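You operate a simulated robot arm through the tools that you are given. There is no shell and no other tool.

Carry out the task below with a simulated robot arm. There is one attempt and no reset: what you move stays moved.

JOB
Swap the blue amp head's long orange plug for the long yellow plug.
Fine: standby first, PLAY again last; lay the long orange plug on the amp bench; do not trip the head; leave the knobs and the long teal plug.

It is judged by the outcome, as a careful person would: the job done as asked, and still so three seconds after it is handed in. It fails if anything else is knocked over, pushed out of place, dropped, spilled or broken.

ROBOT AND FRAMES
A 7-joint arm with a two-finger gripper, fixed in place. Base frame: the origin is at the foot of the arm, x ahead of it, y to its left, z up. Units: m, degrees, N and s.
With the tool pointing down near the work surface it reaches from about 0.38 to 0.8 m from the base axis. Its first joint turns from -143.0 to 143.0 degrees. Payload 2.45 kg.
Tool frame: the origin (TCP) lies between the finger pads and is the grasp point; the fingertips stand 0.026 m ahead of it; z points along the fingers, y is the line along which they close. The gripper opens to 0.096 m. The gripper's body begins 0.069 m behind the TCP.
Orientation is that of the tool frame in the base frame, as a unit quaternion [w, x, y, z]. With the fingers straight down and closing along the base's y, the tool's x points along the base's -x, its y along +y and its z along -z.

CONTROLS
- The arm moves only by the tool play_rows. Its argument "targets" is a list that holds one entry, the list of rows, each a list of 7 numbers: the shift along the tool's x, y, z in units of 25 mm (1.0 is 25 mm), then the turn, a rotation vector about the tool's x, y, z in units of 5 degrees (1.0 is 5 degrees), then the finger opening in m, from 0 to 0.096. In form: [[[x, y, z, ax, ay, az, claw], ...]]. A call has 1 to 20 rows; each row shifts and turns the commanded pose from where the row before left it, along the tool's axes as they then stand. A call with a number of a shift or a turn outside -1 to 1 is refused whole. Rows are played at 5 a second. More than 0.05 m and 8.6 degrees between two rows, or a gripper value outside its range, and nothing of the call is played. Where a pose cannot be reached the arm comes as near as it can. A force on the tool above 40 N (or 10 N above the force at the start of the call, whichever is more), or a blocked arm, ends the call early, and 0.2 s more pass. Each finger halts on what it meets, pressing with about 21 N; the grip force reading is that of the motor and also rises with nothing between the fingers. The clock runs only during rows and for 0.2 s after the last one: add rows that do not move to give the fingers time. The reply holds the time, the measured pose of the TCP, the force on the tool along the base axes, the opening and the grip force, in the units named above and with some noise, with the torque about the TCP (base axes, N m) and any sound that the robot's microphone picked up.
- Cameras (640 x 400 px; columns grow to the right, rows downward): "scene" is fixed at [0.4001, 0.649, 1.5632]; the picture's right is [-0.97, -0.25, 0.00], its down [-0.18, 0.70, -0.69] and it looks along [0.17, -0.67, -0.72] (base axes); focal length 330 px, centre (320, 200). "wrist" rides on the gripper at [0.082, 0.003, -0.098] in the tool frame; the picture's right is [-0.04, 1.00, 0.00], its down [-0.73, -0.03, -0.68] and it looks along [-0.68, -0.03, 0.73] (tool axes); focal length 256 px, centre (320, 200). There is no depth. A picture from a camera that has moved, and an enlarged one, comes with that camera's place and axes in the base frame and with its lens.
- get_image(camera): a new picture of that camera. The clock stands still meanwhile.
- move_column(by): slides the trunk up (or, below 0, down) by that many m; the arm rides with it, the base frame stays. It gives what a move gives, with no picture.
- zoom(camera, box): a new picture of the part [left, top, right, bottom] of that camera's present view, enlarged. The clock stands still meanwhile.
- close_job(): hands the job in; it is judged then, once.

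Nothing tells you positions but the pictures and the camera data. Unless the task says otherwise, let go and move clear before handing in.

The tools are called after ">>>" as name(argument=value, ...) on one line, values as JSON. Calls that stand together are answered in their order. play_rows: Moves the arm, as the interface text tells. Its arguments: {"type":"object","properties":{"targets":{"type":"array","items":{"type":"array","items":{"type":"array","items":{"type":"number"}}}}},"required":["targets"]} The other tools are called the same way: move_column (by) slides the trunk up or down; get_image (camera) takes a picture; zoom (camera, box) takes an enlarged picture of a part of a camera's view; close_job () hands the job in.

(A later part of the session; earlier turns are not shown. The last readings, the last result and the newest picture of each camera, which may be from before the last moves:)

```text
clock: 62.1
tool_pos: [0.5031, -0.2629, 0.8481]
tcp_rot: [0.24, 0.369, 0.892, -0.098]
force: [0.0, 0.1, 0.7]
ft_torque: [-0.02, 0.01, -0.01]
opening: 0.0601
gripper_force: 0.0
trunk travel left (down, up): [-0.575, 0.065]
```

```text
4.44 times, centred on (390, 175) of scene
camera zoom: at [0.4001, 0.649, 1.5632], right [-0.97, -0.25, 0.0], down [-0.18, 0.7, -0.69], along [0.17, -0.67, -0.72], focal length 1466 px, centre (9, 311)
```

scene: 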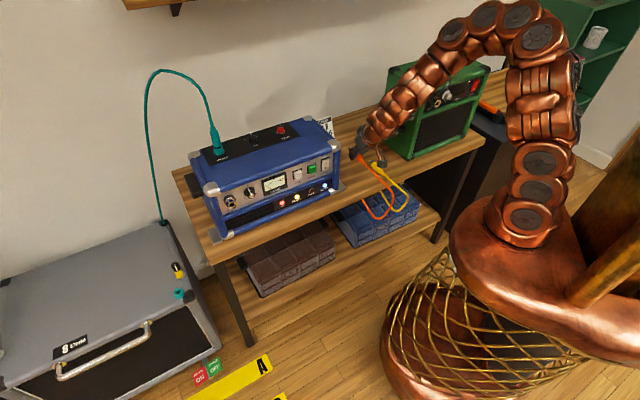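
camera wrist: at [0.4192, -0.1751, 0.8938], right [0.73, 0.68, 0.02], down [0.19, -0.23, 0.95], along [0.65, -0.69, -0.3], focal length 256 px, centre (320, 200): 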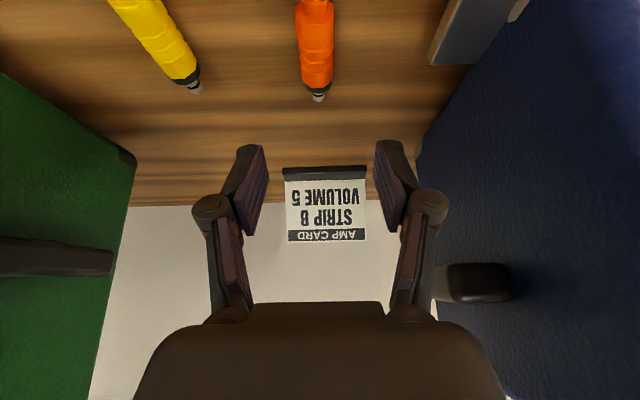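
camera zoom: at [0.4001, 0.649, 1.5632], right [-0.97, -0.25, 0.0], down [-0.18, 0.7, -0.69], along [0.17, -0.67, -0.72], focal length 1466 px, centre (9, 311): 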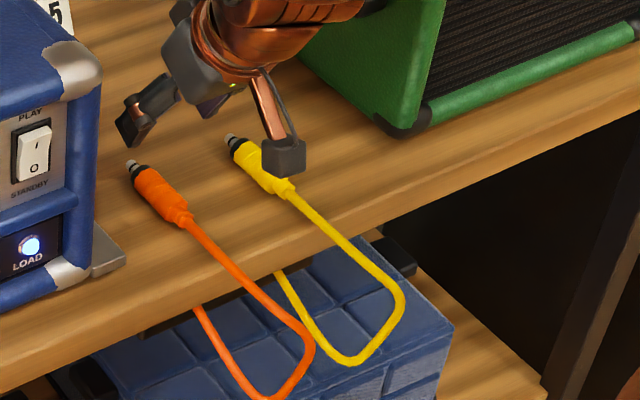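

The orange plug lies safely on the bench, parallel to the yellow one. By comparing the two plugs in the scene view, the yellow is ~94 mm along -t and ~14 mm outward. Moving above it.

>>> play_rows(targets=[[[0.132, -0.958, -0.076, 0, 0, 0, 0.06], [0.132, -0.958, -0.076, 0, 0, 0, 0.06], [0.132, -0.958, -0.076, 0, 0, 0, 0.06], [0.132, -0.958, -0.076, 0, 0, 0, 0.06], [0, 0, 0, 0, 0, 0, 0.06]]])

>>> get_image(camera="wrist")

>>> get_image(camera="scene")

```text
clock: 63.3
tool_pos: [0.424, -0.3197, 0.8472]
tcp_rot: [0.239, 0.37, 0.893, -0.099]
force: [-0.6, 0.4, -0.1]
ft_torque: [-0.01, -0.02, 0.03]
opening: 0.0601
gripper_force: 0.1
trunk travel left (down, up): [-0.575, 0.065]
```

```text
taken
camera wrist: at [0.3395, -0.2326, 0.8939], right [0.73, 0.68, 0.02], down [0.19, -0.23, 0.95], along [0.66, -0.69, -0.3], focal length 256 px, centre (320, 200)
```

wrist: 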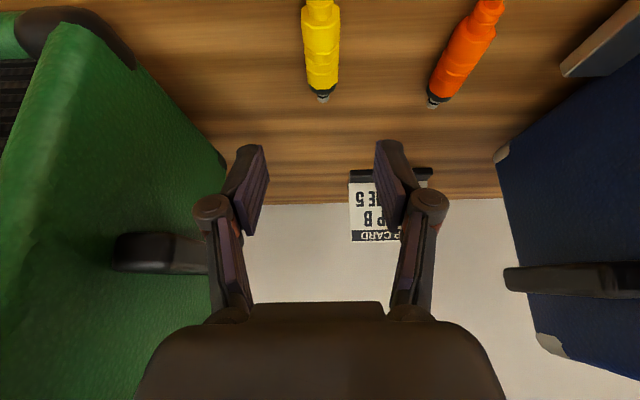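

```text
taken
```

scene: 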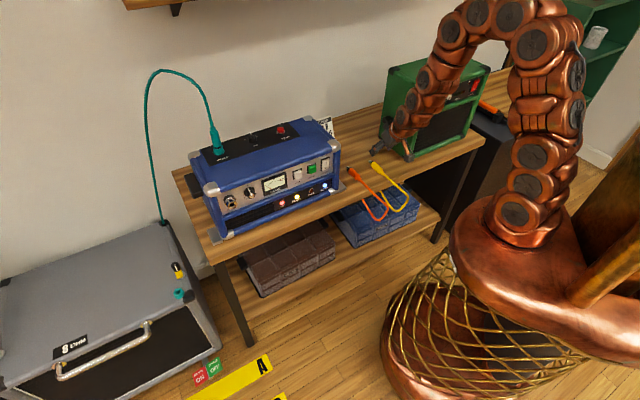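

>>> zoom(camera="wrist", box=[230, 0, 420, 190])

```text
2.11 times, centred on (325, 95) of wrist
camera zoom: at [0.3395, -0.2326, 0.8939], right [0.73, 0.68, 0.02], down [0.19, -0.23, 0.95], along [0.66, -0.69, -0.3], focal length 539 px, centre (310, 421)
```

zoom: 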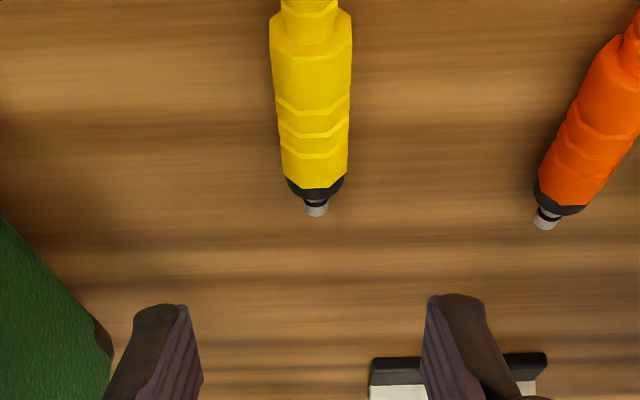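

Yellow is aligned with the tool within ~2 mm and parallel. In the jack the orange plug sat ~4° nose-up relative to how it lies on the bench, so I'll grip the yellow with the lean reduced by 4°. Leaning back to 30° later will then reproduce the in-jack attitude.

>>> play_rows(targets=[[[0, 0.08, 0, 0, 0.8, 0, 0.06], [0.351, 0, 0.719, 0, 0, 0, 0.06], [0.351, 0, 0.719, 0, 0, 0, 0.06], [0.351, 0, 0.719, 0, 0, 0, 0.06], [0, 0, 0, 0, 0, 0, 0.06]]])

>>> get_image(camera="wrist")

>>> zoom(camera="wrist", box=[250, 110, 400, 260])

>>> zoom(camera="scene", box=[330, 130, 450, 220])

```text
clock: 64.5
tool_pos: [0.4244, -0.3184, 0.7872]
tcp_rot: [0.208, 0.373, 0.9, -0.086]
force: [-0.5, 0.2, 0.9]
ft_torque: [-0.02, 0.02, 0.0]
opening: 0.0601
gripper_force: 0.1
trunk travel left (down, up): [-0.575, 0.065]
```

```text
taken
camera wrist: at [0.3433, -0.233, 0.8415], right [0.73, 0.68, 0.02], down [0.23, -0.28, 0.93], along [0.64, -0.68, -0.36], focal length 256 px, centre (320, 200)
```

wrist: 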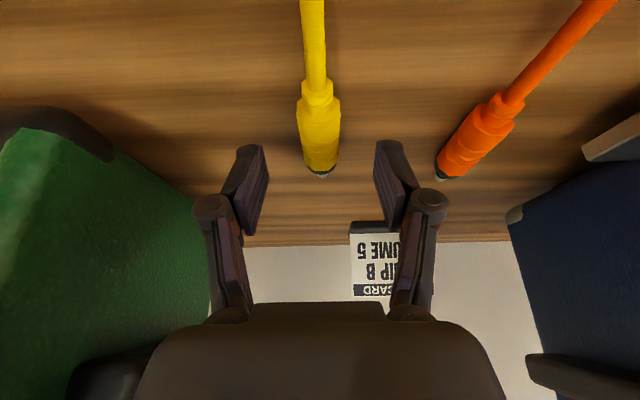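

```text
2.67 times, centred on (325, 185) of wrist
camera zoom: at [0.3433, -0.233, 0.8415], right [0.73, 0.68, 0.02], down [0.23, -0.28, 0.93], along [0.64, -0.68, -0.36], focal length 683 px, centre (307, 240)
```

zoom: 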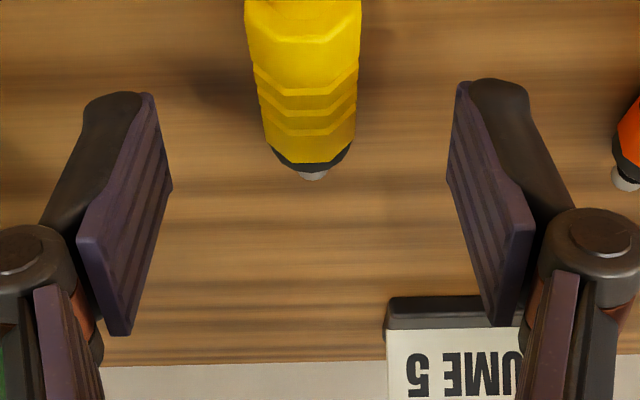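

```text
4.44 times, centred on (390, 175) of scene
camera zoom: at [0.4001, 0.649, 1.5632], right [-0.97, -0.25, 0.0], down [-0.18, 0.7, -0.69], along [0.17, -0.67, -0.72], focal length 1466 px, centre (9, 311)
```

zoom: 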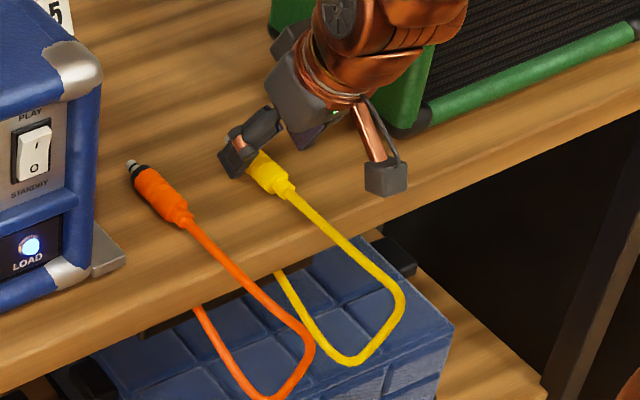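

Centred. Descending the rest of the way to just above bench contact.

>>> play_rows(targets=[[[0.175, 0.03, 0.36, 0, 0, 0, 0.06], [0.0877, 0, 0.18, 0, 0, 0, 0.06], [0.035, 0, 0.072, 0, 0, 0, 0.06], [0, 0, 0, 0, 0, 0, 0.06]]])

>>> zoom(camera="wrist", box=[250, 110, 400, 260])

```text
clock: 65.5
tool_pos: [0.4267, -0.319, 0.7697]
tcp_rot: [0.208, 0.373, 0.9, -0.086]
force: [-0.6, 0.9, 0.1]
ft_torque: [-0.01, -0.01, 0.03]
opening: 0.0602
gripper_force: 0.0
trunk travel left (down, up): [-0.575, 0.065]
```

```text
2.67 times, centred on (325, 185) of wrist
camera zoom: at [0.3445, -0.2331, 0.8243], right [0.73, 0.68, 0.02], down [0.24, -0.28, 0.93], along [0.64, -0.68, -0.36], focal length 683 px, centre (307, 240)
```

zoom: 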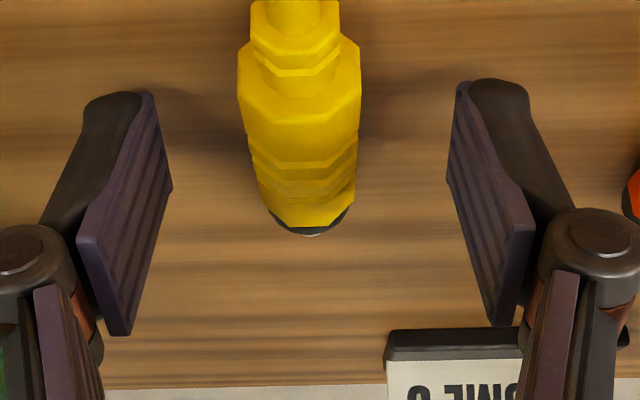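

Comparing with the orange plug's in-jack appearance, the yellow sits ~4–5 mm further inward and a few mm lower in the hand. I'll correct the inward offset, go 1 mm lower, then close.

>>> play_rows(targets=[[[-0.145, 0, 0.115, 0, 0, 0, 0.06], [0, 0, 0, 0, 0, 0, 0.06]]])

>>> zoom(camera="wrist", box=[250, 110, 400, 260])

```text
clock: 66.1
tool_pos: [0.4292, -0.3208, 0.769]
tcp_rot: [0.208, 0.373, 0.9, -0.086]
force: [-1.2, 0.3, -0.1]
ft_torque: [-0.01, -0.01, -0.01]
opening: 0.06
gripper_force: 0.0
trunk travel left (down, up): [-0.575, 0.065]
```

```text
2.67 times, centred on (325, 185) of wrist
camera zoom: at [0.3486, -0.2359, 0.8235], right [0.73, 0.68, 0.02], down [0.24, -0.28, 0.93], along [0.64, -0.68, -0.36], focal length 683 px, centre (307, 240)
```

zoom: 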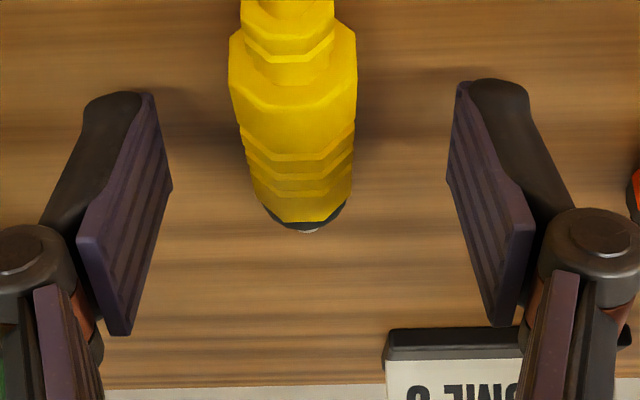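

Pitch and axial position now match the orange's in-hand relation, only ~5 mm lower in the fingers. Small sideways correction, then close.

>>> play_rows(targets=[[[0, -0.05, 0, 0, 0, 0, 0.05], [0, 0, 0, 0, 0, 0, 0.03], [0, 0, 0, 0, 0, 0, 0.0], [0, 0, 0, 0, 0, 0, 0.0], [0, 0, 0, 0, 0, 0, 0.0], [0, 0, 0, 0, 0, 0, 0.0], [0, 0, 0, 0, 0, 0, 0.0]]])

>>> zoom(camera="wrist", box=[250, 110, 400, 260])

>>> zoom(camera="scene", box=[350, 140, 410, 185])

```text
clock: 67.7
tool_pos: [0.4279, -0.3216, 0.7713]
tcp_rot: [0.208, 0.373, 0.9, -0.086]
force: [-0.3, -0.3, 1.3]
ft_torque: [0.03, -0.01, 0.02]
opening: 0.0212
gripper_force: 21.4
trunk travel left (down, up): [-0.575, 0.065]
```

```text
2.67 times, centred on (325, 185) of wrist
camera zoom: at [0.3477, -0.2368, 0.8238], right [0.73, 0.68, 0.02], down [0.23, -0.28, 0.93], along [0.64, -0.68, -0.36], focal length 683 px, centre (307, 240)
```

zoom: 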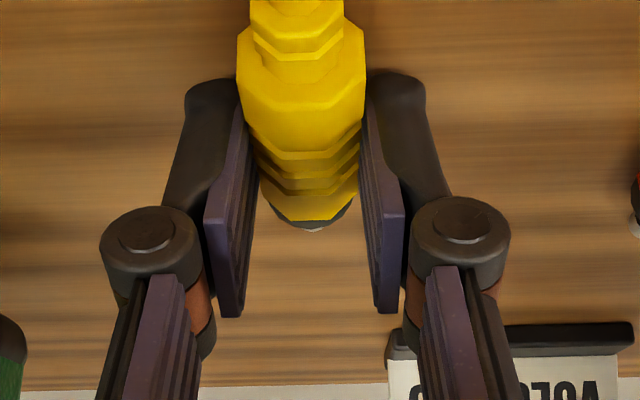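

```text
8.89 times, centred on (380, 162) of scene
camera zoom: at [0.4001, 0.649, 1.5632], right [-0.97, -0.25, 0.0], down [-0.18, 0.7, -0.69], along [0.17, -0.67, -0.72], focal length 2932 px, centre (-213, 533)
```

zoom: 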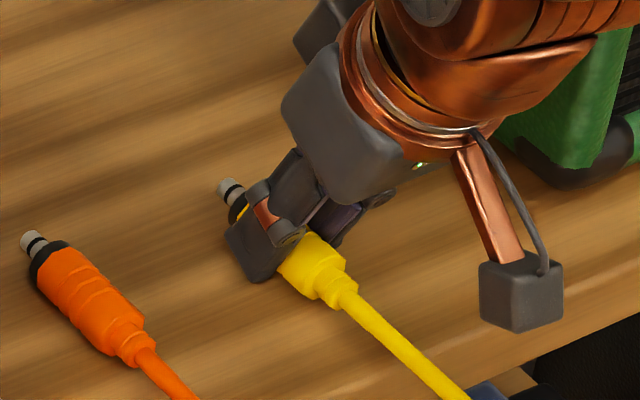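

Gripped at the same 21 mm as the orange was. Lifting clear of the bench and checking the hold.

>>> play_rows(targets=[[[-0.175, 0, -0.36, 0, 0, 0, 0], [-0.35, 0, -0.72, 0, 0, 0, 0], [-0.35, 0, -0.72, 0, 0, 0, 0], [-0.35, 0, -0.72, 0, 0, 0, 0], [0, 0, 0, 0, 0, 0, 0]]])

>>> zoom(camera="wrist", box=[250, 110, 400, 260])

>>> get_image(camera="scene")

```text
clock: 68.9
tool_pos: [0.4278, -0.3226, 0.8404]
tcp_rot: [0.207, 0.373, 0.9, -0.086]
force: [0.5, 0.2, -0.8]
ft_torque: [0.01, -0.03, -0.01]
opening: 0.021
gripper_force: 20.7
trunk travel left (down, up): [-0.575, 0.065]
```

```text
2.67 times, centred on (325, 185) of wrist
camera zoom: at [0.3468, -0.2378, 0.8936], right [0.73, 0.68, 0.02], down [0.23, -0.28, 0.93], along [0.64, -0.68, -0.36], focal length 683 px, centre (307, 240)
```

zoom: 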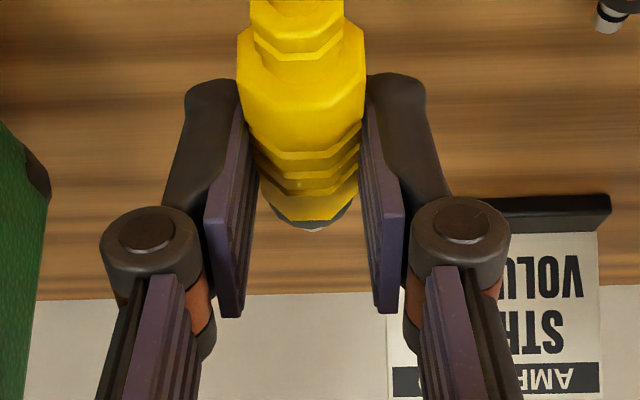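

```text
taken
```

scene: 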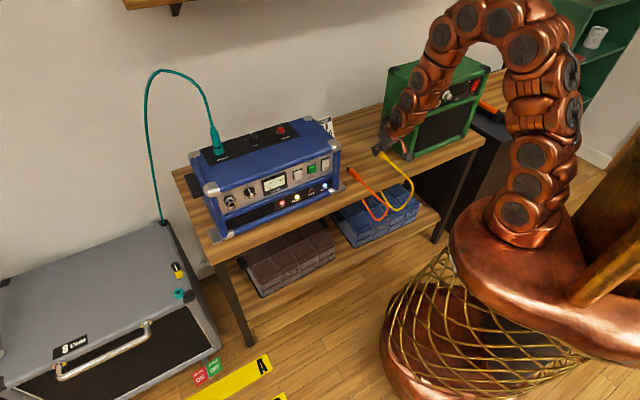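

The yellow plug is held firmly, same in-hand attitude as the orange, about 6.5 mm lower toward the fingertips. I'll lift it high, restore the 30° lean, and check.

>>> play_rows(targets=[[[-0.428, 0, -0.877, 0, 0, 0, 0], [-0.428, 0, -0.877, 0, 0, 0, 0], [-0.428, 0, -0.877, 0, 0, 0, 0], [-0.428, 0, -0.877, 0, 0, 0, 0], [-0.428, 0, -0.877, 0, 0, 0, 0], [-0.428, 0, -0.877, 0, 0, 0, 0], [-0.428, 0, -0.877, 0, 0, 0, 0], [-0.428, 0, -0.877, 0, 0, 0, 0], [-0.428, 0, -0.877, 0, 0, 0, 0], [0, 0, 0, 0, -0.8, 0, 0], [0, 0, 0, 0, 0, 0, 0]]])

>>> get_image(camera="scene")

>>> get_image(camera="wrist")

```text
clock: 71.3
tool_pos: [0.4281, -0.322, 1.0597]
tcp_rot: [0.24, 0.369, 0.892, -0.099]
force: [0.4, 0.1, -1.1]
ft_torque: [0.0, -0.01, 0.05]
opening: 0.0212
gripper_force: 20.9
trunk travel left (down, up): [-0.575, 0.065]
```

```text
taken
```

scene: 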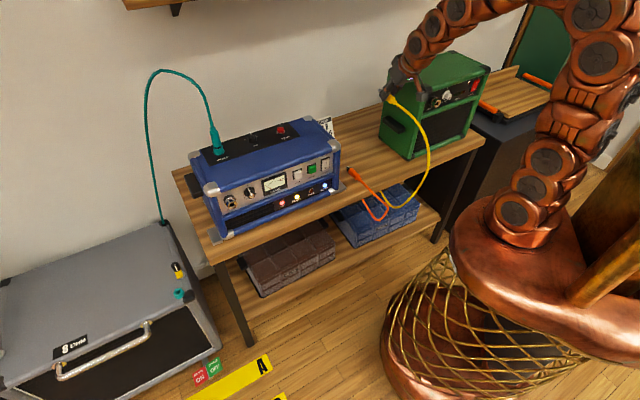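

```text
taken
camera wrist: at [0.3457, -0.2335, 1.1058], right [0.73, 0.68, 0.02], down [0.19, -0.23, 0.95], along [0.66, -0.69, -0.3], focal length 256 px, centre (320, 200)
```

wrist: 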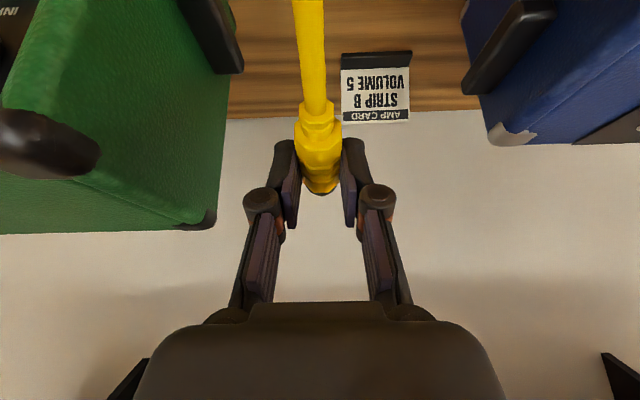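

>>> play_rows(targets=[[[0.382, 0.823, -0.22, 0, 0, 0, 0], [0.382, 0.823, -0.22, 0, 0, 0, 0], [0.382, 0.823, -0.22, 0, 0, 0, 0], [0.382, 0.823, -0.22, 0, 0, 0, 0], [0.382, 0.823, -0.22, 0, 0, 0, 0], [0.382, 0.823, -0.22, 0, 0, 0, 0], [0.382, 0.823, -0.22, 0, 0, 0, 0], [0.382, 0.823, -0.22, 0, 0, 0, 0], [0.382, 0.823, -0.22, 0, 0, 0, 0], [0.382, 0.823, -0.22, 0, 0, 0, 0], [0, 0, 0, 0, 0, 0, 0]]])

>>> get_image(camera="scene")

```text
clock: 73.7
tool_pos: [0.4965, -0.0981, 1.0588]
tcp_rot: [0.239, 0.371, 0.892, -0.099]
force: [0.5, 0.4, -0.4]
ft_torque: [0.02, 0.03, -0.01]
opening: 0.021
gripper_force: 21.3
trunk travel left (down, up): [-0.575, 0.065]
```

```text
taken
```

scene: 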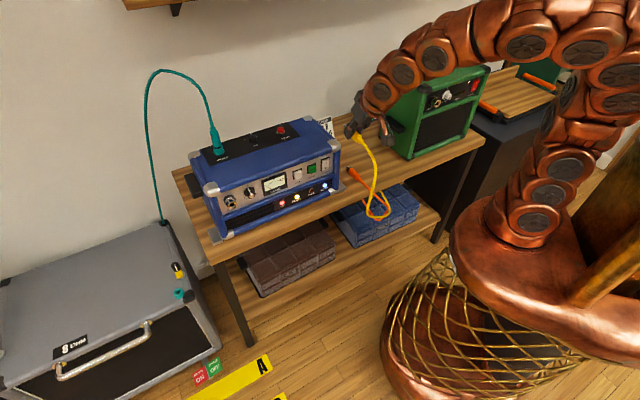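

Orange plug still in place. Continuing along the front of the head to the jack.

>>> play_rows(targets=[[[0.155, 0.944, -0.0893, 0, 0, 0, 0], [0.155, 0.944, -0.0893, 0, 0, 0, 0], [0.155, 0.944, -0.0893, 0, 0, 0, 0], [0.155, 0.944, -0.0893, 0, 0, 0, 0], [0.155, 0.944, -0.0893, 0, 0, 0, 0], [0.155, 0.944, -0.0893, 0, 0, 0, 0], [0.155, 0.944, -0.0893, 0, 0, 0, 0], [0.155, 0.944, -0.0893, 0, 0, 0, 0], [0.155, 0.944, -0.0893, 0, 0, 0, 0], [0.155, 0.944, -0.0893, 0, 0, 0, 0], [0.155, 0.944, -0.0893, 0, 0, 0, 0], [0.155, 0.944, -0.0893, 0, 0, 0, 0], [0.155, 0.944, -0.0893, 0, 0, 0, 0], [0.155, 0.944, -0.0893, 0, 0, 0, 0], [0.155, 0.944, -0.0893, 0, 0, 0, 0], [0, 0, 0, 0, 0, 0, 0]]])

>>> get_image(camera="scene")

>>> get_image(camera="wrist")

```text
clock: 77.1
tool_pos: [0.6976, 0.2003, 1.0596]
tcp_rot: [0.239, 0.369, 0.893, -0.099]
force: [0.0, 0.2, -0.7]
ft_torque: [-0.01, 0.01, -0.01]
opening: 0.0211
gripper_force: 21.1
trunk travel left (down, up): [-0.575, 0.065]
```

```text
taken
```

scene: 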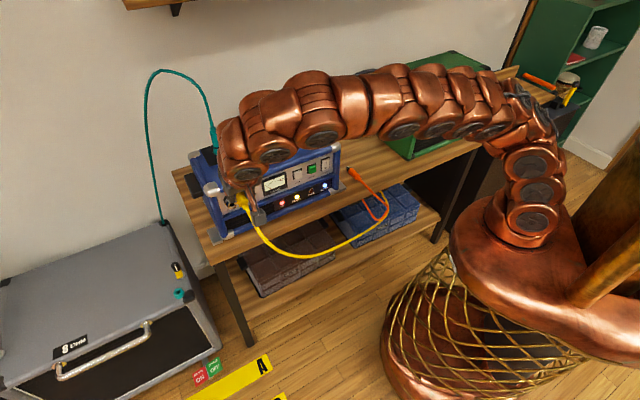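

```text
taken
camera wrist: at [0.6145, 0.2884, 1.1051], right [0.73, 0.68, 0.02], down [0.19, -0.23, 0.95], along [0.66, -0.69, -0.3], focal length 256 px, centre (320, 200)
```

wrist: 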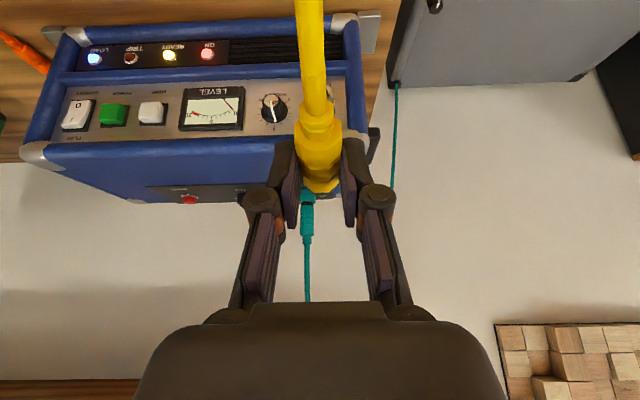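

Now descending to the insertion height, 8.5 cm out from the jack.

>>> play_rows(targets=[[[0.469, 0, 0.812, 0, 0, 0, 0], [0.469, 0, 0.812, 0, 0, 0, 0], [0.469, 0, 0.812, 0, 0, 0, 0], [0.469, 0, 0.812, 0, 0, 0, 0], [0.469, 0, 0.812, 0, 0, 0, 0], [0.469, 0, 0.812, 0, 0, 0, 0], [0, 0, 0, 0, 0, 0, 0]]])

>>> zoom(camera="wrist", box=[250, 110, 400, 260])

>>> zoom(camera="scene", box=[190, 160, 310, 250])

```text
clock: 78.7
tool_pos: [0.6978, 0.1993, 0.9185]
tcp_rot: [0.238, 0.37, 0.893, -0.1]
force: [0.0, 0.1, -0.1]
ft_torque: [0.03, -0.05, 0.02]
opening: 0.0213
gripper_force: 21.4
trunk travel left (down, up): [-0.575, 0.065]
```

```text
2.67 times, centred on (325, 185) of wrist
camera zoom: at [0.6154, 0.2879, 0.9638], right [0.73, 0.68, 0.02], down [0.19, -0.23, 0.95], along [0.65, -0.7, -0.3], focal length 683 px, centre (307, 240)
```

zoom: 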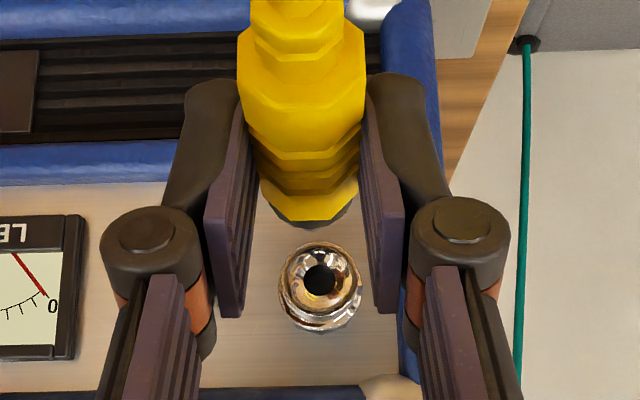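

```text
4.44 times, centred on (250, 205) of scene
camera zoom: at [0.4001, 0.649, 1.5632], right [-0.97, -0.25, 0.0], down [-0.18, 0.7, -0.69], along [0.17, -0.67, -0.72], focal length 1466 px, centre (631, 178)
```

zoom: 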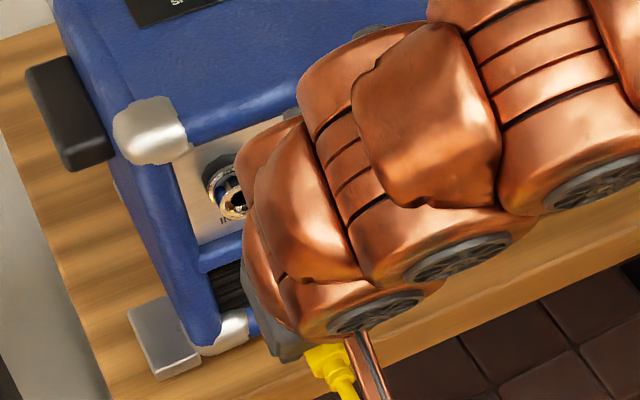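

The jack and plug appear aligned the same way the orange was when it came out, apart from ~1 mm sideways. I'll correct that and advance 5 cm toward the jack, then re-check.

>>> play_rows(targets=[[[-0.3464, 0.03, 0.2, 0, 0, 0, 0], [-0.3464, 0, 0.2, 0, 0, 0, 0], [-0.3464, 0, 0.2, 0, 0, 0, 0], [-0.3464, 0, 0.2, 0, 0, 0, 0], [-0.2, 0, 0.1155, 0, 0, 0, 0], [0, 0, 0, 0, 0, 0, 0]]])

>>> zoom(camera="wrist", box=[250, 110, 400, 260])

>>> zoom(camera="scene", box=[200, 170, 290, 240])

```text
clock: 80.1
tool_pos: [0.7306, 0.1669, 0.9191]
tcp_rot: [0.239, 0.369, 0.893, -0.098]
force: [0.3, -0.3, -0.7]
ft_torque: [0.02, 0.0, 0.0]
opening: 0.0211
gripper_force: 21.1
trunk travel left (down, up): [-0.575, 0.065]
```

```text
2.67 times, centred on (325, 185) of wrist
camera zoom: at [0.6479, 0.2556, 0.9639], right [0.73, 0.68, 0.02], down [0.19, -0.23, 0.95], along [0.66, -0.69, -0.3], focal length 683 px, centre (307, 240)
```

zoom: 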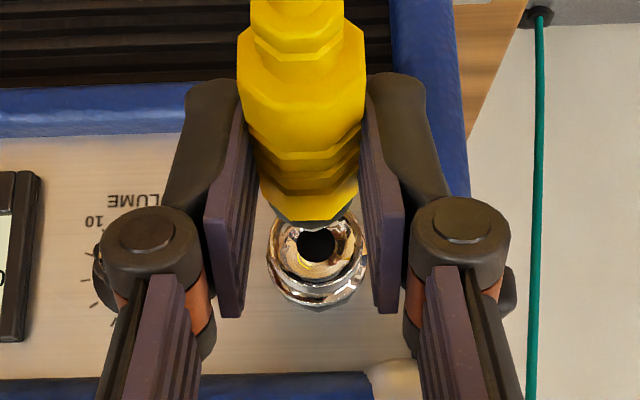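

```text
5.71 times, centred on (245, 205) of scene
camera zoom: at [0.4001, 0.649, 1.5632], right [-0.97, -0.25, 0.0], down [-0.18, 0.7, -0.69], along [0.17, -0.67, -0.72], focal length 1884 px, centre (749, 171)
```

zoom: 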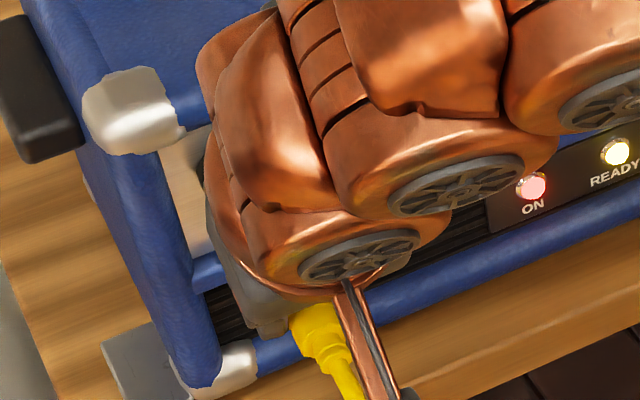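

Everything matches the orange's exit path to within about half a millimetre. Inserting slowly in 3 mm steps, watching force.

>>> play_rows(targets=[[[-0.1039, 0, 0.06, 0, 0, 0, 0], [-0.1039, 0, 0.06, 0, 0, 0, 0], [-0.1039, 0, 0.06, 0, 0, 0, 0], [-0.1039, 0, 0.06, 0, 0, 0, 0], [-0.1039, 0, 0.06, 0, 0, 0, 0], [0, 0, 0, 0, 0, 0, 0]]])

>>> zoom(camera="wrist", box=[250, 110, 400, 260])

```text
clock: 81.5
tool_pos: [0.7416, 0.1568, 0.9168]
tcp_rot: [0.239, 0.37, 0.892, -0.099]
force: [-0.7, 0.3, -0.7]
ft_torque: [0.03, -0.01, -0.04]
opening: 0.0213
gripper_force: 20.9
trunk travel left (down, up): [-0.575, 0.065]
```

```text
2.67 times, centred on (325, 185) of wrist
camera zoom: at [0.6585, 0.2443, 0.9638], right [0.73, 0.68, 0.02], down [0.19, -0.23, 0.95], along [0.66, -0.69, -0.3], focal length 683 px, centre (307, 240)
```

zoom: 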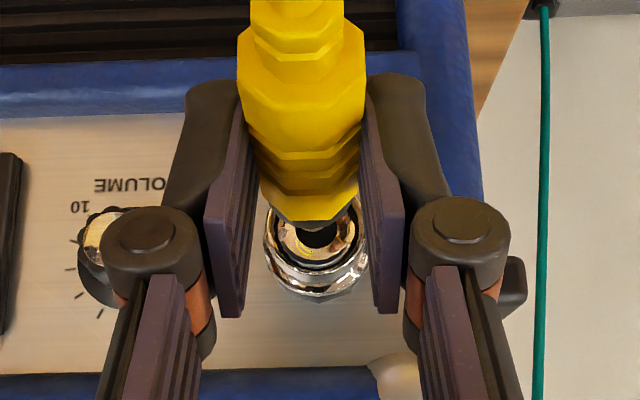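

>>> play_rows(targets=[[[-0.1039, 0, 0.06, 0, 0, 0, 0], [-0.1039, 0, 0.06, 0, 0, 0, 0], [-0.1039, 0, 0.06, 0, 0, 0, 0], [0, 0, 0, 0, 0, 0, 0]]])

>>> zoom(camera="wrist", box=[250, 110, 400, 260])

```text
clock: 82.5
tool_pos: [0.7475, 0.1492, 0.9183]
tcp_rot: [0.239, 0.37, 0.892, -0.099]
force: [-0.5, -1.0, -0.9]
ft_torque: [-0.03, -0.01, -0.02]
opening: 0.0213
gripper_force: 21.5
trunk travel left (down, up): [-0.575, 0.065]
```

```text
2.67 times, centred on (325, 185) of wrist
camera zoom: at [0.6653, 0.2376, 0.9636], right [0.73, 0.68, 0.02], down [0.19, -0.23, 0.95], along [0.66, -0.69, -0.3], focal length 683 px, centre (307, 240)
```

zoom: 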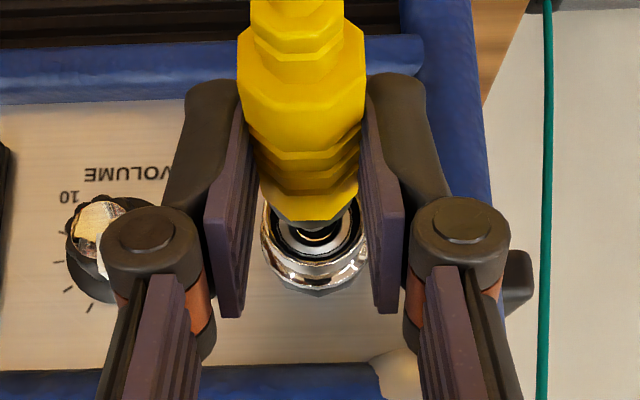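

No resistance and the tip appears to be entering the collar. Continuing.

>>> play_rows(targets=[[[-0.1039, 0, 0.06, 0, 0, 0, 0], [-0.1039, 0, 0.06, 0, 0, 0, 0], [-0.1039, 0, 0.06, 0, 0, 0, 0], [0, 0, 0, 0, 0, 0, 0]]])

>>> zoom(camera="wrist", box=[250, 110, 400, 260])

```text
clock: 83.5
tool_pos: [0.7558, 0.1429, 0.9189]
tcp_rot: [0.238, 0.371, 0.892, -0.101]
force: [-0.6, -0.7, 0.3]
ft_torque: [-0.01, 0.01, 0.0]
opening: 0.0212
gripper_force: 20.7
trunk travel left (down, up): [-0.575, 0.065]
```

```text
2.67 times, centred on (325, 185) of wrist
camera zoom: at [0.6722, 0.2318, 0.9637], right [0.73, 0.68, 0.02], down [0.19, -0.23, 0.95], along [0.66, -0.69, -0.3], focal length 683 px, centre (307, 240)
```

zoom: 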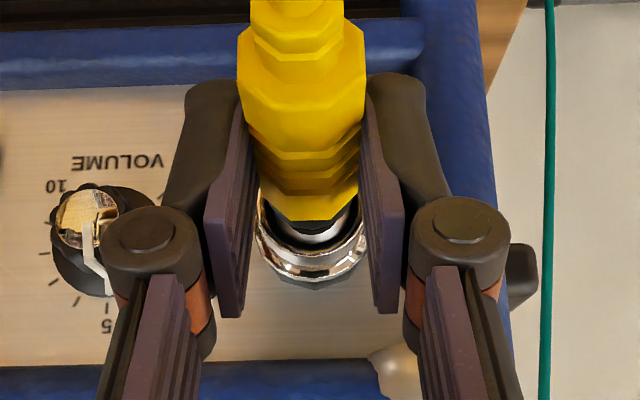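

>>> play_rows(targets=[[[-0.0693, 0, 0.04, 0, 0, 0, 0], [-0.0693, 0, 0.04, 0, 0, 0, 0], [0, 0, 0, 0, 0, 0, 0]]])

>>> zoom(camera="wrist", box=[250, 110, 400, 260])

```text
clock: 84.3
tool_pos: [0.7584, 0.1418, 0.9186]
tcp_rot: [0.239, 0.369, 0.893, -0.099]
force: [0.5, 0.3, -0.2]
ft_torque: [-0.02, 0.04, 0.01]
opening: 0.0213
gripper_force: 20.4
trunk travel left (down, up): [-0.575, 0.065]
```

```text
2.67 times, centred on (325, 185) of wrist
camera zoom: at [0.6743, 0.229, 0.9639], right [0.73, 0.68, 0.02], down [0.19, -0.23, 0.95], along [0.66, -0.69, -0.3], focal length 683 px, centre (307, 240)
```

zoom: 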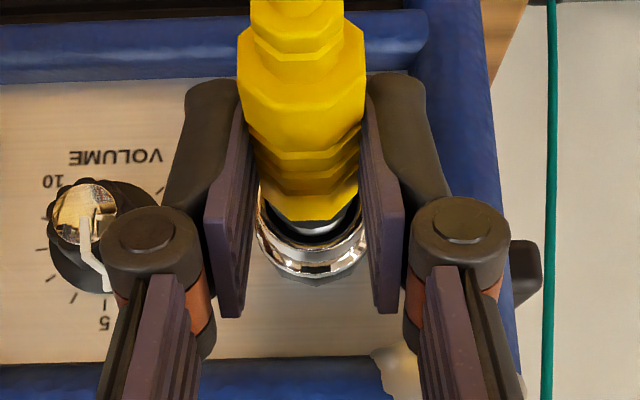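

>>> play_rows(targets=[[[-0.0693, 0, 0.04, 0, 0, 0, 0], [-0.0693, 0, 0.04, 0, 0, 0, 0], [0, 0, 0, 0, 0, 0, 0]]])

>>> zoom(camera="wrist", box=[250, 110, 400, 260])

```text
clock: 85.1
tool_pos: [0.7604, 0.139, 0.9185]
tcp_rot: [0.238, 0.369, 0.893, -0.099]
force: [-15.7, 7.0, 1.7]
ft_torque: [0.07, 0.23, -0.25]
opening: 0.0213
gripper_force: 21.0
trunk travel left (down, up): [-0.575, 0.065]
```

```text
2.67 times, centred on (325, 185) of wrist
camera zoom: at [0.6762, 0.2278, 0.964], right [0.73, 0.68, 0.02], down [0.19, -0.23, 0.95], along [0.66, -0.69, -0.3], focal length 683 px, centre (307, 240)
```

zoom: 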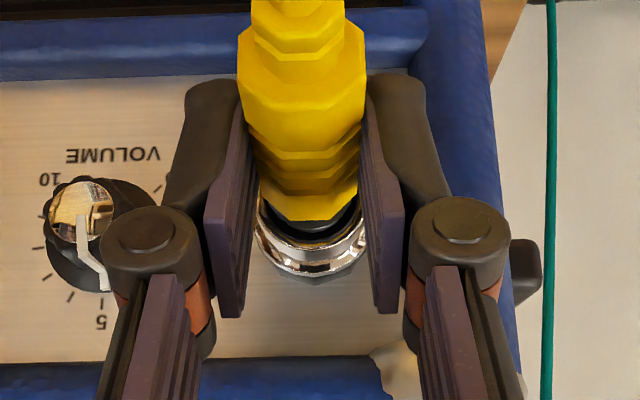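

Resistance of ~16 N at the same depth the orange was seated, which suggests it's bottomed. I'll look closer to confirm seating.

>>> zoom(camera="wrist", box=[200, 90, 450, 290])

>>> zoom(camera="scene", box=[180, 140, 360, 250])

```text
2.00 times, centred on (325, 190) of wrist
camera zoom: at [0.6762, 0.2278, 0.964], right [0.73, 0.68, 0.02], down [0.19, -0.23, 0.95], along [0.66, -0.69, -0.3], focal length 512 px, centre (310, 220)
```

zoom: 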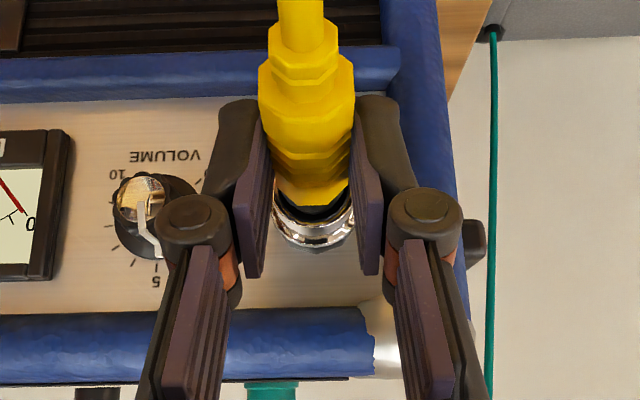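

```text
3.56 times, centred on (270, 195) of scene
camera zoom: at [0.4001, 0.649, 1.5632], right [-0.97, -0.25, 0.0], down [-0.18, 0.7, -0.69], along [0.17, -0.67, -0.72], focal length 1173 px, centre (498, 218)
```

zoom: 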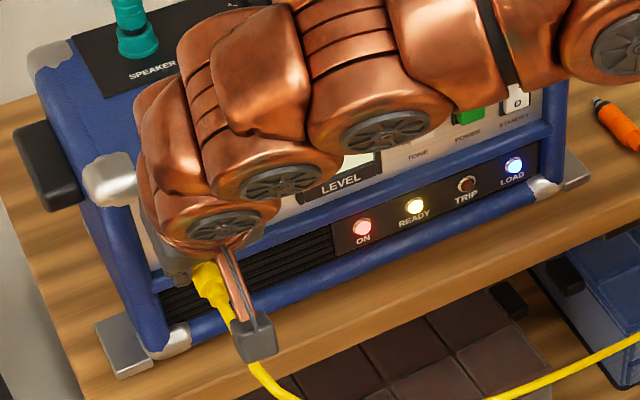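

The view matches the orange's seated look closely. I'll press 1 mm more to confirm it's a hard stop rather than friction.

>>> play_rows(targets=[[[-0.0346, -0.02, 0.02, 0, 0, 0, 0], [0, 0, 0, 0, 0, 0, 0]]])

>>> zoom(camera="wrist", box=[280, 140, 360, 230])

```text
clock: 85.7
tool_pos: [0.7607, 0.1395, 0.9197]
tcp_rot: [0.24, 0.369, 0.892, -0.098]
force: [-13.4, 11.2, 3.5]
ft_torque: [0.08, 0.12, -0.04]
opening: 0.021
gripper_force: 21.1
trunk travel left (down, up): [-0.575, 0.065]
```

```text
4.44 times, centred on (320, 185) of wrist
camera zoom: at [0.6768, 0.2272, 0.9642], right [0.73, 0.68, 0.02], down [0.19, -0.23, 0.96], along [0.66, -0.69, -0.3], focal length 1138 px, centre (320, 267)
```

zoom: 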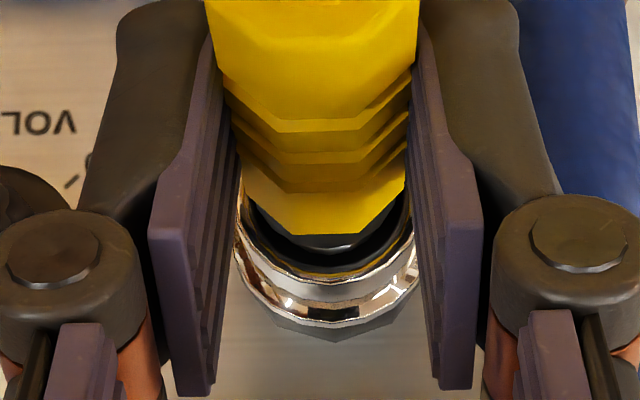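

Force rose only slightly, so it may not be fully home. I'll push another 2 mm in small steps.

>>> play_rows(targets=[[[-0.0346, 0, 0.02, 0, 0, 0, 0], [-0.0346, 0, 0.02, 0, 0, 0, 0], [0, 0, 0, 0, 0, 0, 0]]])

>>> zoom(camera="wrist", box=[280, 140, 360, 230])

```text
clock: 86.5
tool_pos: [0.7612, 0.1378, 0.9195]
tcp_rot: [0.24, 0.369, 0.893, -0.099]
force: [-10.8, 20.3, 7.5]
ft_torque: [0.14, 0.0, 0.22]
opening: 0.0212
gripper_force: 20.7
trunk travel left (down, up): [-0.575, 0.065]
```

```text
4.44 times, centred on (320, 185) of wrist
camera zoom: at [0.6783, 0.2259, 0.965], right [0.73, 0.68, 0.02], down [0.19, -0.23, 0.96], along [0.66, -0.69, -0.3], focal length 1138 px, centre (320, 267)
```

zoom: 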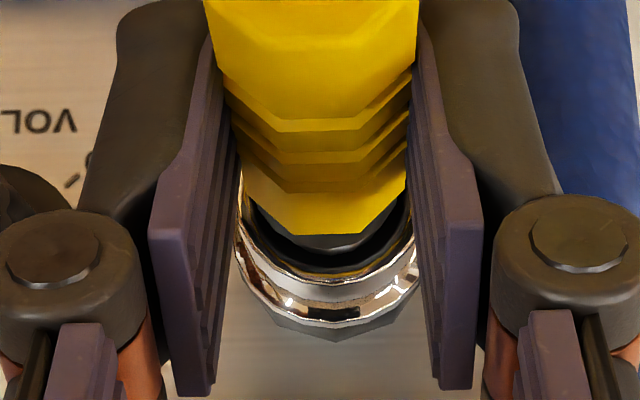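

The plug is still creeping inward with steady friction rather than hitting a hard stop. Continuing 2 mm.

>>> play_rows(targets=[[[-0.0346, -0.02, 0.02, 0, 0, 0, 0], [-0.0346, 0, 0.02, 0, 0, 0, 0], [0, 0, 0, 0, 0, 0, 0]]])

>>> zoom(camera="wrist", box=[280, 140, 360, 230])

```text
clock: 87.3
tool_pos: [0.7635, 0.1374, 0.9197]
tcp_rot: [0.24, 0.368, 0.893, -0.098]
force: [-8.7, 29.1, 11.1]
ft_torque: [0.19, -0.16, 0.55]
opening: 0.0214
gripper_force: 21.2
trunk travel left (down, up): [-0.575, 0.065]
```

```text
4.44 times, centred on (320, 185) of wrist
camera zoom: at [0.6791, 0.2251, 0.9647], right [0.73, 0.68, 0.02], down [0.19, -0.23, 0.96], along [0.66, -0.69, -0.29], focal length 1138 px, centre (320, 267)
```

zoom: 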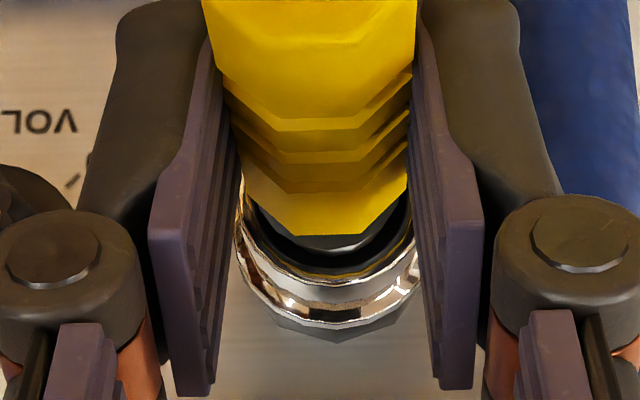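

The view isn't changing while the force grows (~32 N), so I'll stop pushing. I need to check the head hasn't slid; comparing the scene view with before.

>>> zoom(camera="scene", box=[180, 120, 360, 240])

>>> zoom(camera="scene", box=[180, 140, 360, 250])

```text
3.33 times, centred on (270, 180) of scene
camera zoom: at [0.4001, 0.649, 1.5632], right [-0.97, -0.25, 0.0], down [-0.18, 0.7, -0.69], along [0.17, -0.67, -0.72], focal length 1099 px, centre (487, 267)
```

zoom: 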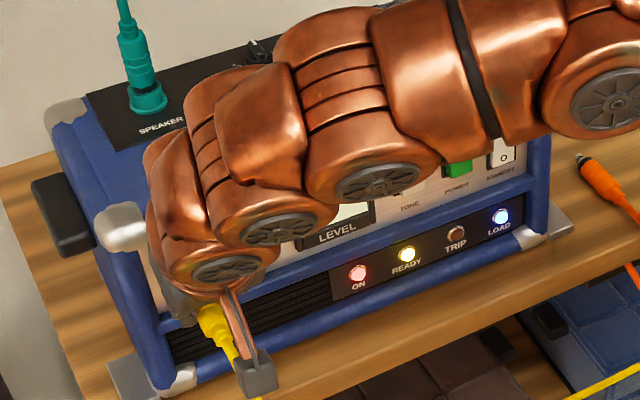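

```text
3.56 times, centred on (270, 195) of scene
camera zoom: at [0.4001, 0.649, 1.5632], right [-0.97, -0.25, 0.0], down [-0.18, 0.7, -0.69], along [0.17, -0.67, -0.72], focal length 1173 px, centre (498, 218)
```

zoom: 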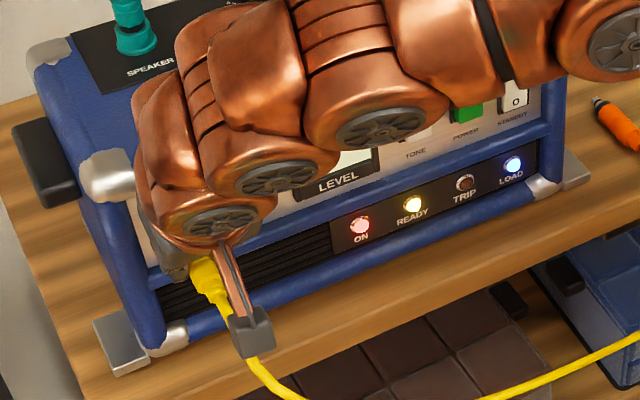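

The plug is against a hard stop and the head has crept back about 2–3 mm, so no more pushing. I'll relax the load gently before releasing.

>>> play_rows(targets=[[[0.0346, 0.02, -0.02, 0, 0, 0, 0], [0, 0, 0, 0, 0, 0, 0]]])

```text
clock: 87.9
tool_pos: [0.762, 0.138, 0.9197]
tcp_rot: [0.24, 0.368, 0.893, -0.099]
force: [-5.7, 31.0, 10.8]
ft_torque: [0.21, -0.18, 0.61]
opening: 0.0216
gripper_force: 21.3
trunk travel left (down, up): [-0.575, 0.065]
```

I'll open the fingers gradually to release the remaining stress.

>>> play_rows(targets=[[[0, 0, 0, 0, 0, 0, 0.024], [0, 0, 0, 0, 0, 0, 0.03], [0, 0, 0, 0, 0, 0, 0.04], [0, 0, 0, 0, 0, 0, 0.05], [0, 0, 0, 0, 0, 0, 0.05]]])

>>> zoom(camera="wrist", box=[200, 90, 450, 290])

>>> zoom(camera="scene", box=[180, 120, 360, 240])

```text
clock: 89.1
tool_pos: [0.763, 0.1346, 0.9183]
tcp_rot: [0.239, 0.37, 0.892, -0.099]
force: [0.4, -0.1, 0.0]
ft_torque: [-0.02, 0.02, -0.02]
opening: 0.05
gripper_force: 0.1
trunk travel left (down, up): [-0.575, 0.065]
```

```text
2.00 times, centred on (325, 190) of wrist
camera zoom: at [0.6798, 0.2229, 0.9636], right [0.73, 0.68, 0.02], down [0.19, -0.23, 0.95], along [0.66, -0.7, -0.3], focal length 512 px, centre (310, 220)
```

zoom: 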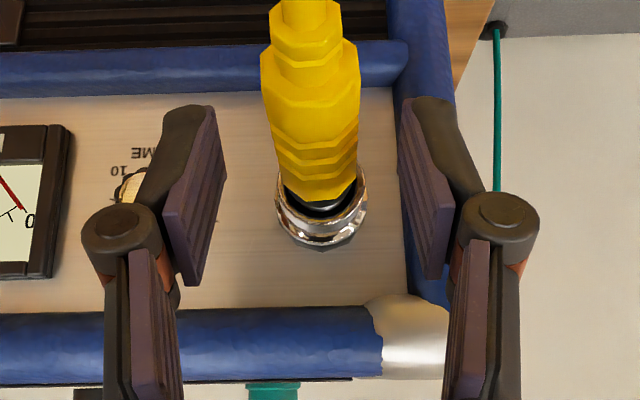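

```text
3.33 times, centred on (270, 180) of scene
camera zoom: at [0.4001, 0.649, 1.5632], right [-0.97, -0.25, 0.0], down [-0.18, 0.7, -0.69], along [0.17, -0.67, -0.72], focal length 1099 px, centre (487, 267)
```

zoom: 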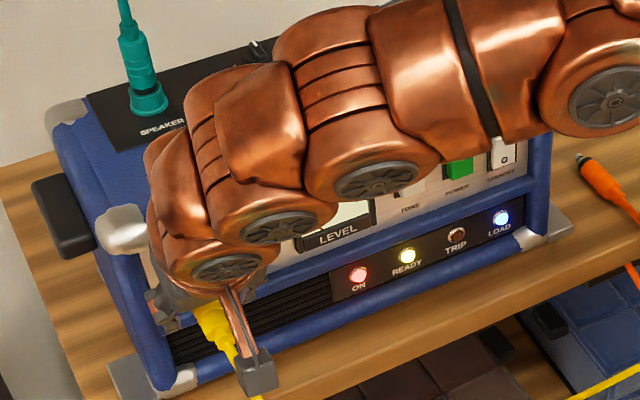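

The plug stays seated on its own and the head LEDs are back where they were within a pixel or two. I'll lift to the exact pose where I had photographed the orange plug in the jack, to compare seating depth.

>>> play_rows(targets=[[[-0.368, 0.015, -0.8, 0, 0, 0, 0.06], [-0.368, 0.015, -0.8, 0, 0, 0, 0.06], [0, 0, 0, 0, 0, 0, 0.06]]])

>>> zoom(camera="wrist", box=[220, 30, 440, 210])

```text
clock: 89.9
tool_pos: [0.7598, 0.139, 0.9626]
tcp_rot: [0.239, 0.37, 0.892, -0.099]
force: [0.2, 0.6, -0.4]
ft_torque: [0.01, 0.01, 0.06]
opening: 0.06
gripper_force: 0.1
trunk travel left (down, up): [-0.575, 0.065]
```

```text
2.22 times, centred on (330, 120) of wrist
camera zoom: at [0.6767, 0.2264, 1.0074], right [0.73, 0.68, 0.02], down [0.19, -0.23, 0.95], along [0.66, -0.69, -0.3], focal length 569 px, centre (298, 378)
```

zoom: 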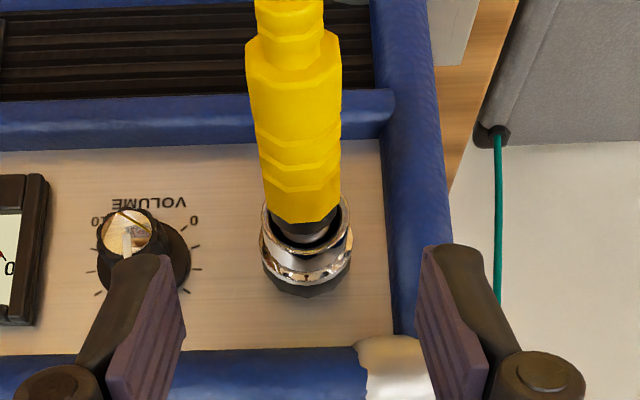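

>>> zoom(camera="wrist", box=[290, 80, 370, 170])

```text
4.44 times, centred on (330, 125) of wrist
camera zoom: at [0.6767, 0.2264, 1.0074], right [0.73, 0.68, 0.02], down [0.19, -0.23, 0.95], along [0.66, -0.69, -0.3], focal length 1138 px, centre (276, 533)
```

zoom: 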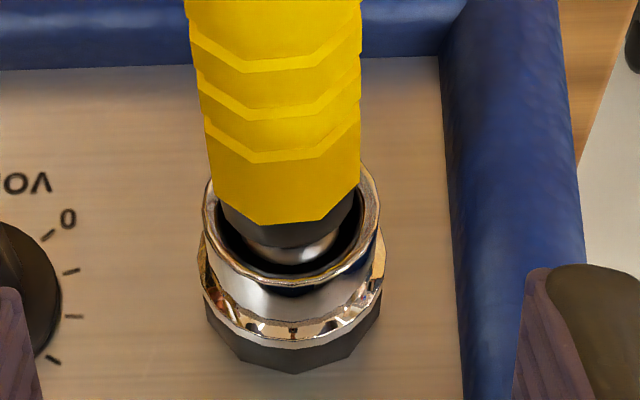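

The junction shows a bit more of the metal barrel than I remember with the orange. I'll replicate the exact pose of an earlier orange-in-jack photo to compare directly.

>>> play_rows(targets=[[[0.335, -0.03, 0.58, 0, 0, 0, 0.06], [0.335, 0, 0.58, 0, 0, 0, 0.06], [0.335, 0, 0.58, 0, 0, 0, 0.06], [0, 0, 0, 0, 0, 0, 0.06]]])

>>> zoom(camera="wrist", box=[200, 90, 450, 290])

```text
clock: 90.9
tool_pos: [0.7603, 0.1388, 0.9113]
tcp_rot: [0.239, 0.37, 0.892, -0.099]
force: [0.2, 0.4, 0.4]
ft_torque: [-0.01, 0.0, 0.01]
opening: 0.0598
gripper_force: 0.0
trunk travel left (down, up): [-0.575, 0.065]
```

```text
2.00 times, centred on (325, 190) of wrist
camera zoom: at [0.677, 0.2269, 0.9569], right [0.73, 0.68, 0.02], down [0.19, -0.23, 0.95], along [0.66, -0.69, -0.3], focal length 512 px, centre (310, 220)
```

zoom: 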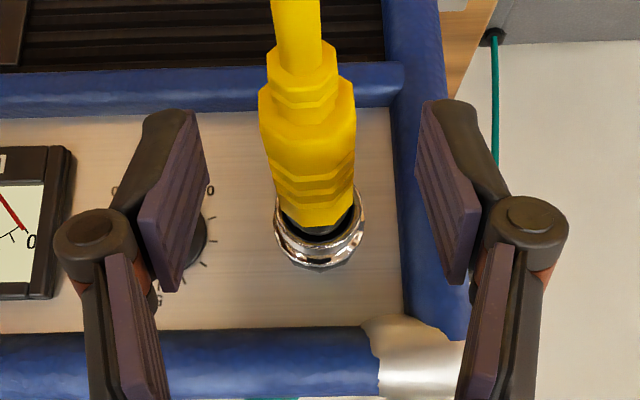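

>>> zoom(camera="scene", box=[270, 165, 350, 215])

>>> zoom(camera="scene", box=[180, 120, 360, 240])

```text
8.00 times, centred on (310, 190) of scene
camera zoom: at [0.4001, 0.649, 1.5632], right [-0.97, -0.25, 0.0], down [-0.18, 0.7, -0.69], along [0.17, -0.67, -0.72], focal length 2638 px, centre (400, 280)
```

zoom: 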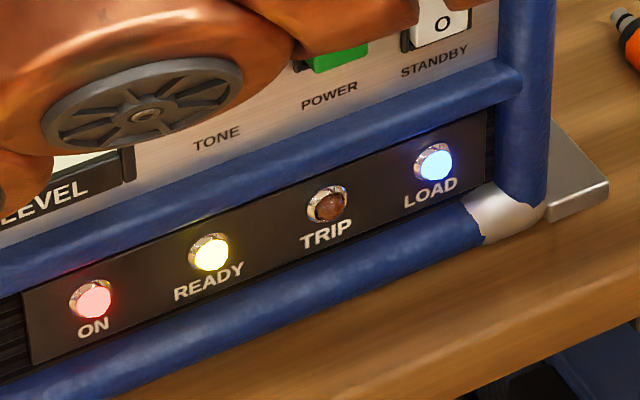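

```text
3.33 times, centred on (270, 180) of scene
camera zoom: at [0.4001, 0.649, 1.5632], right [-0.97, -0.25, 0.0], down [-0.18, 0.7, -0.69], along [0.17, -0.67, -0.72], focal length 1099 px, centre (487, 267)
```

zoom: 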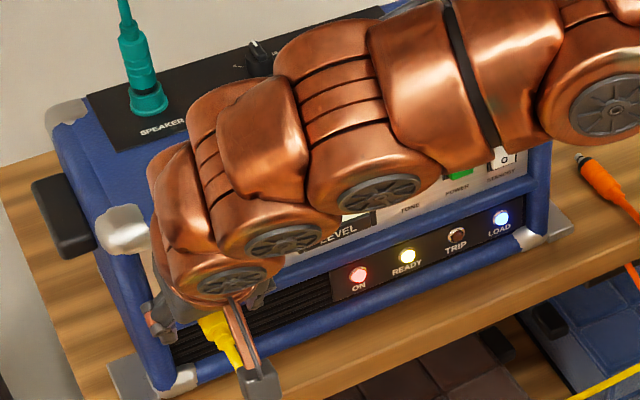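

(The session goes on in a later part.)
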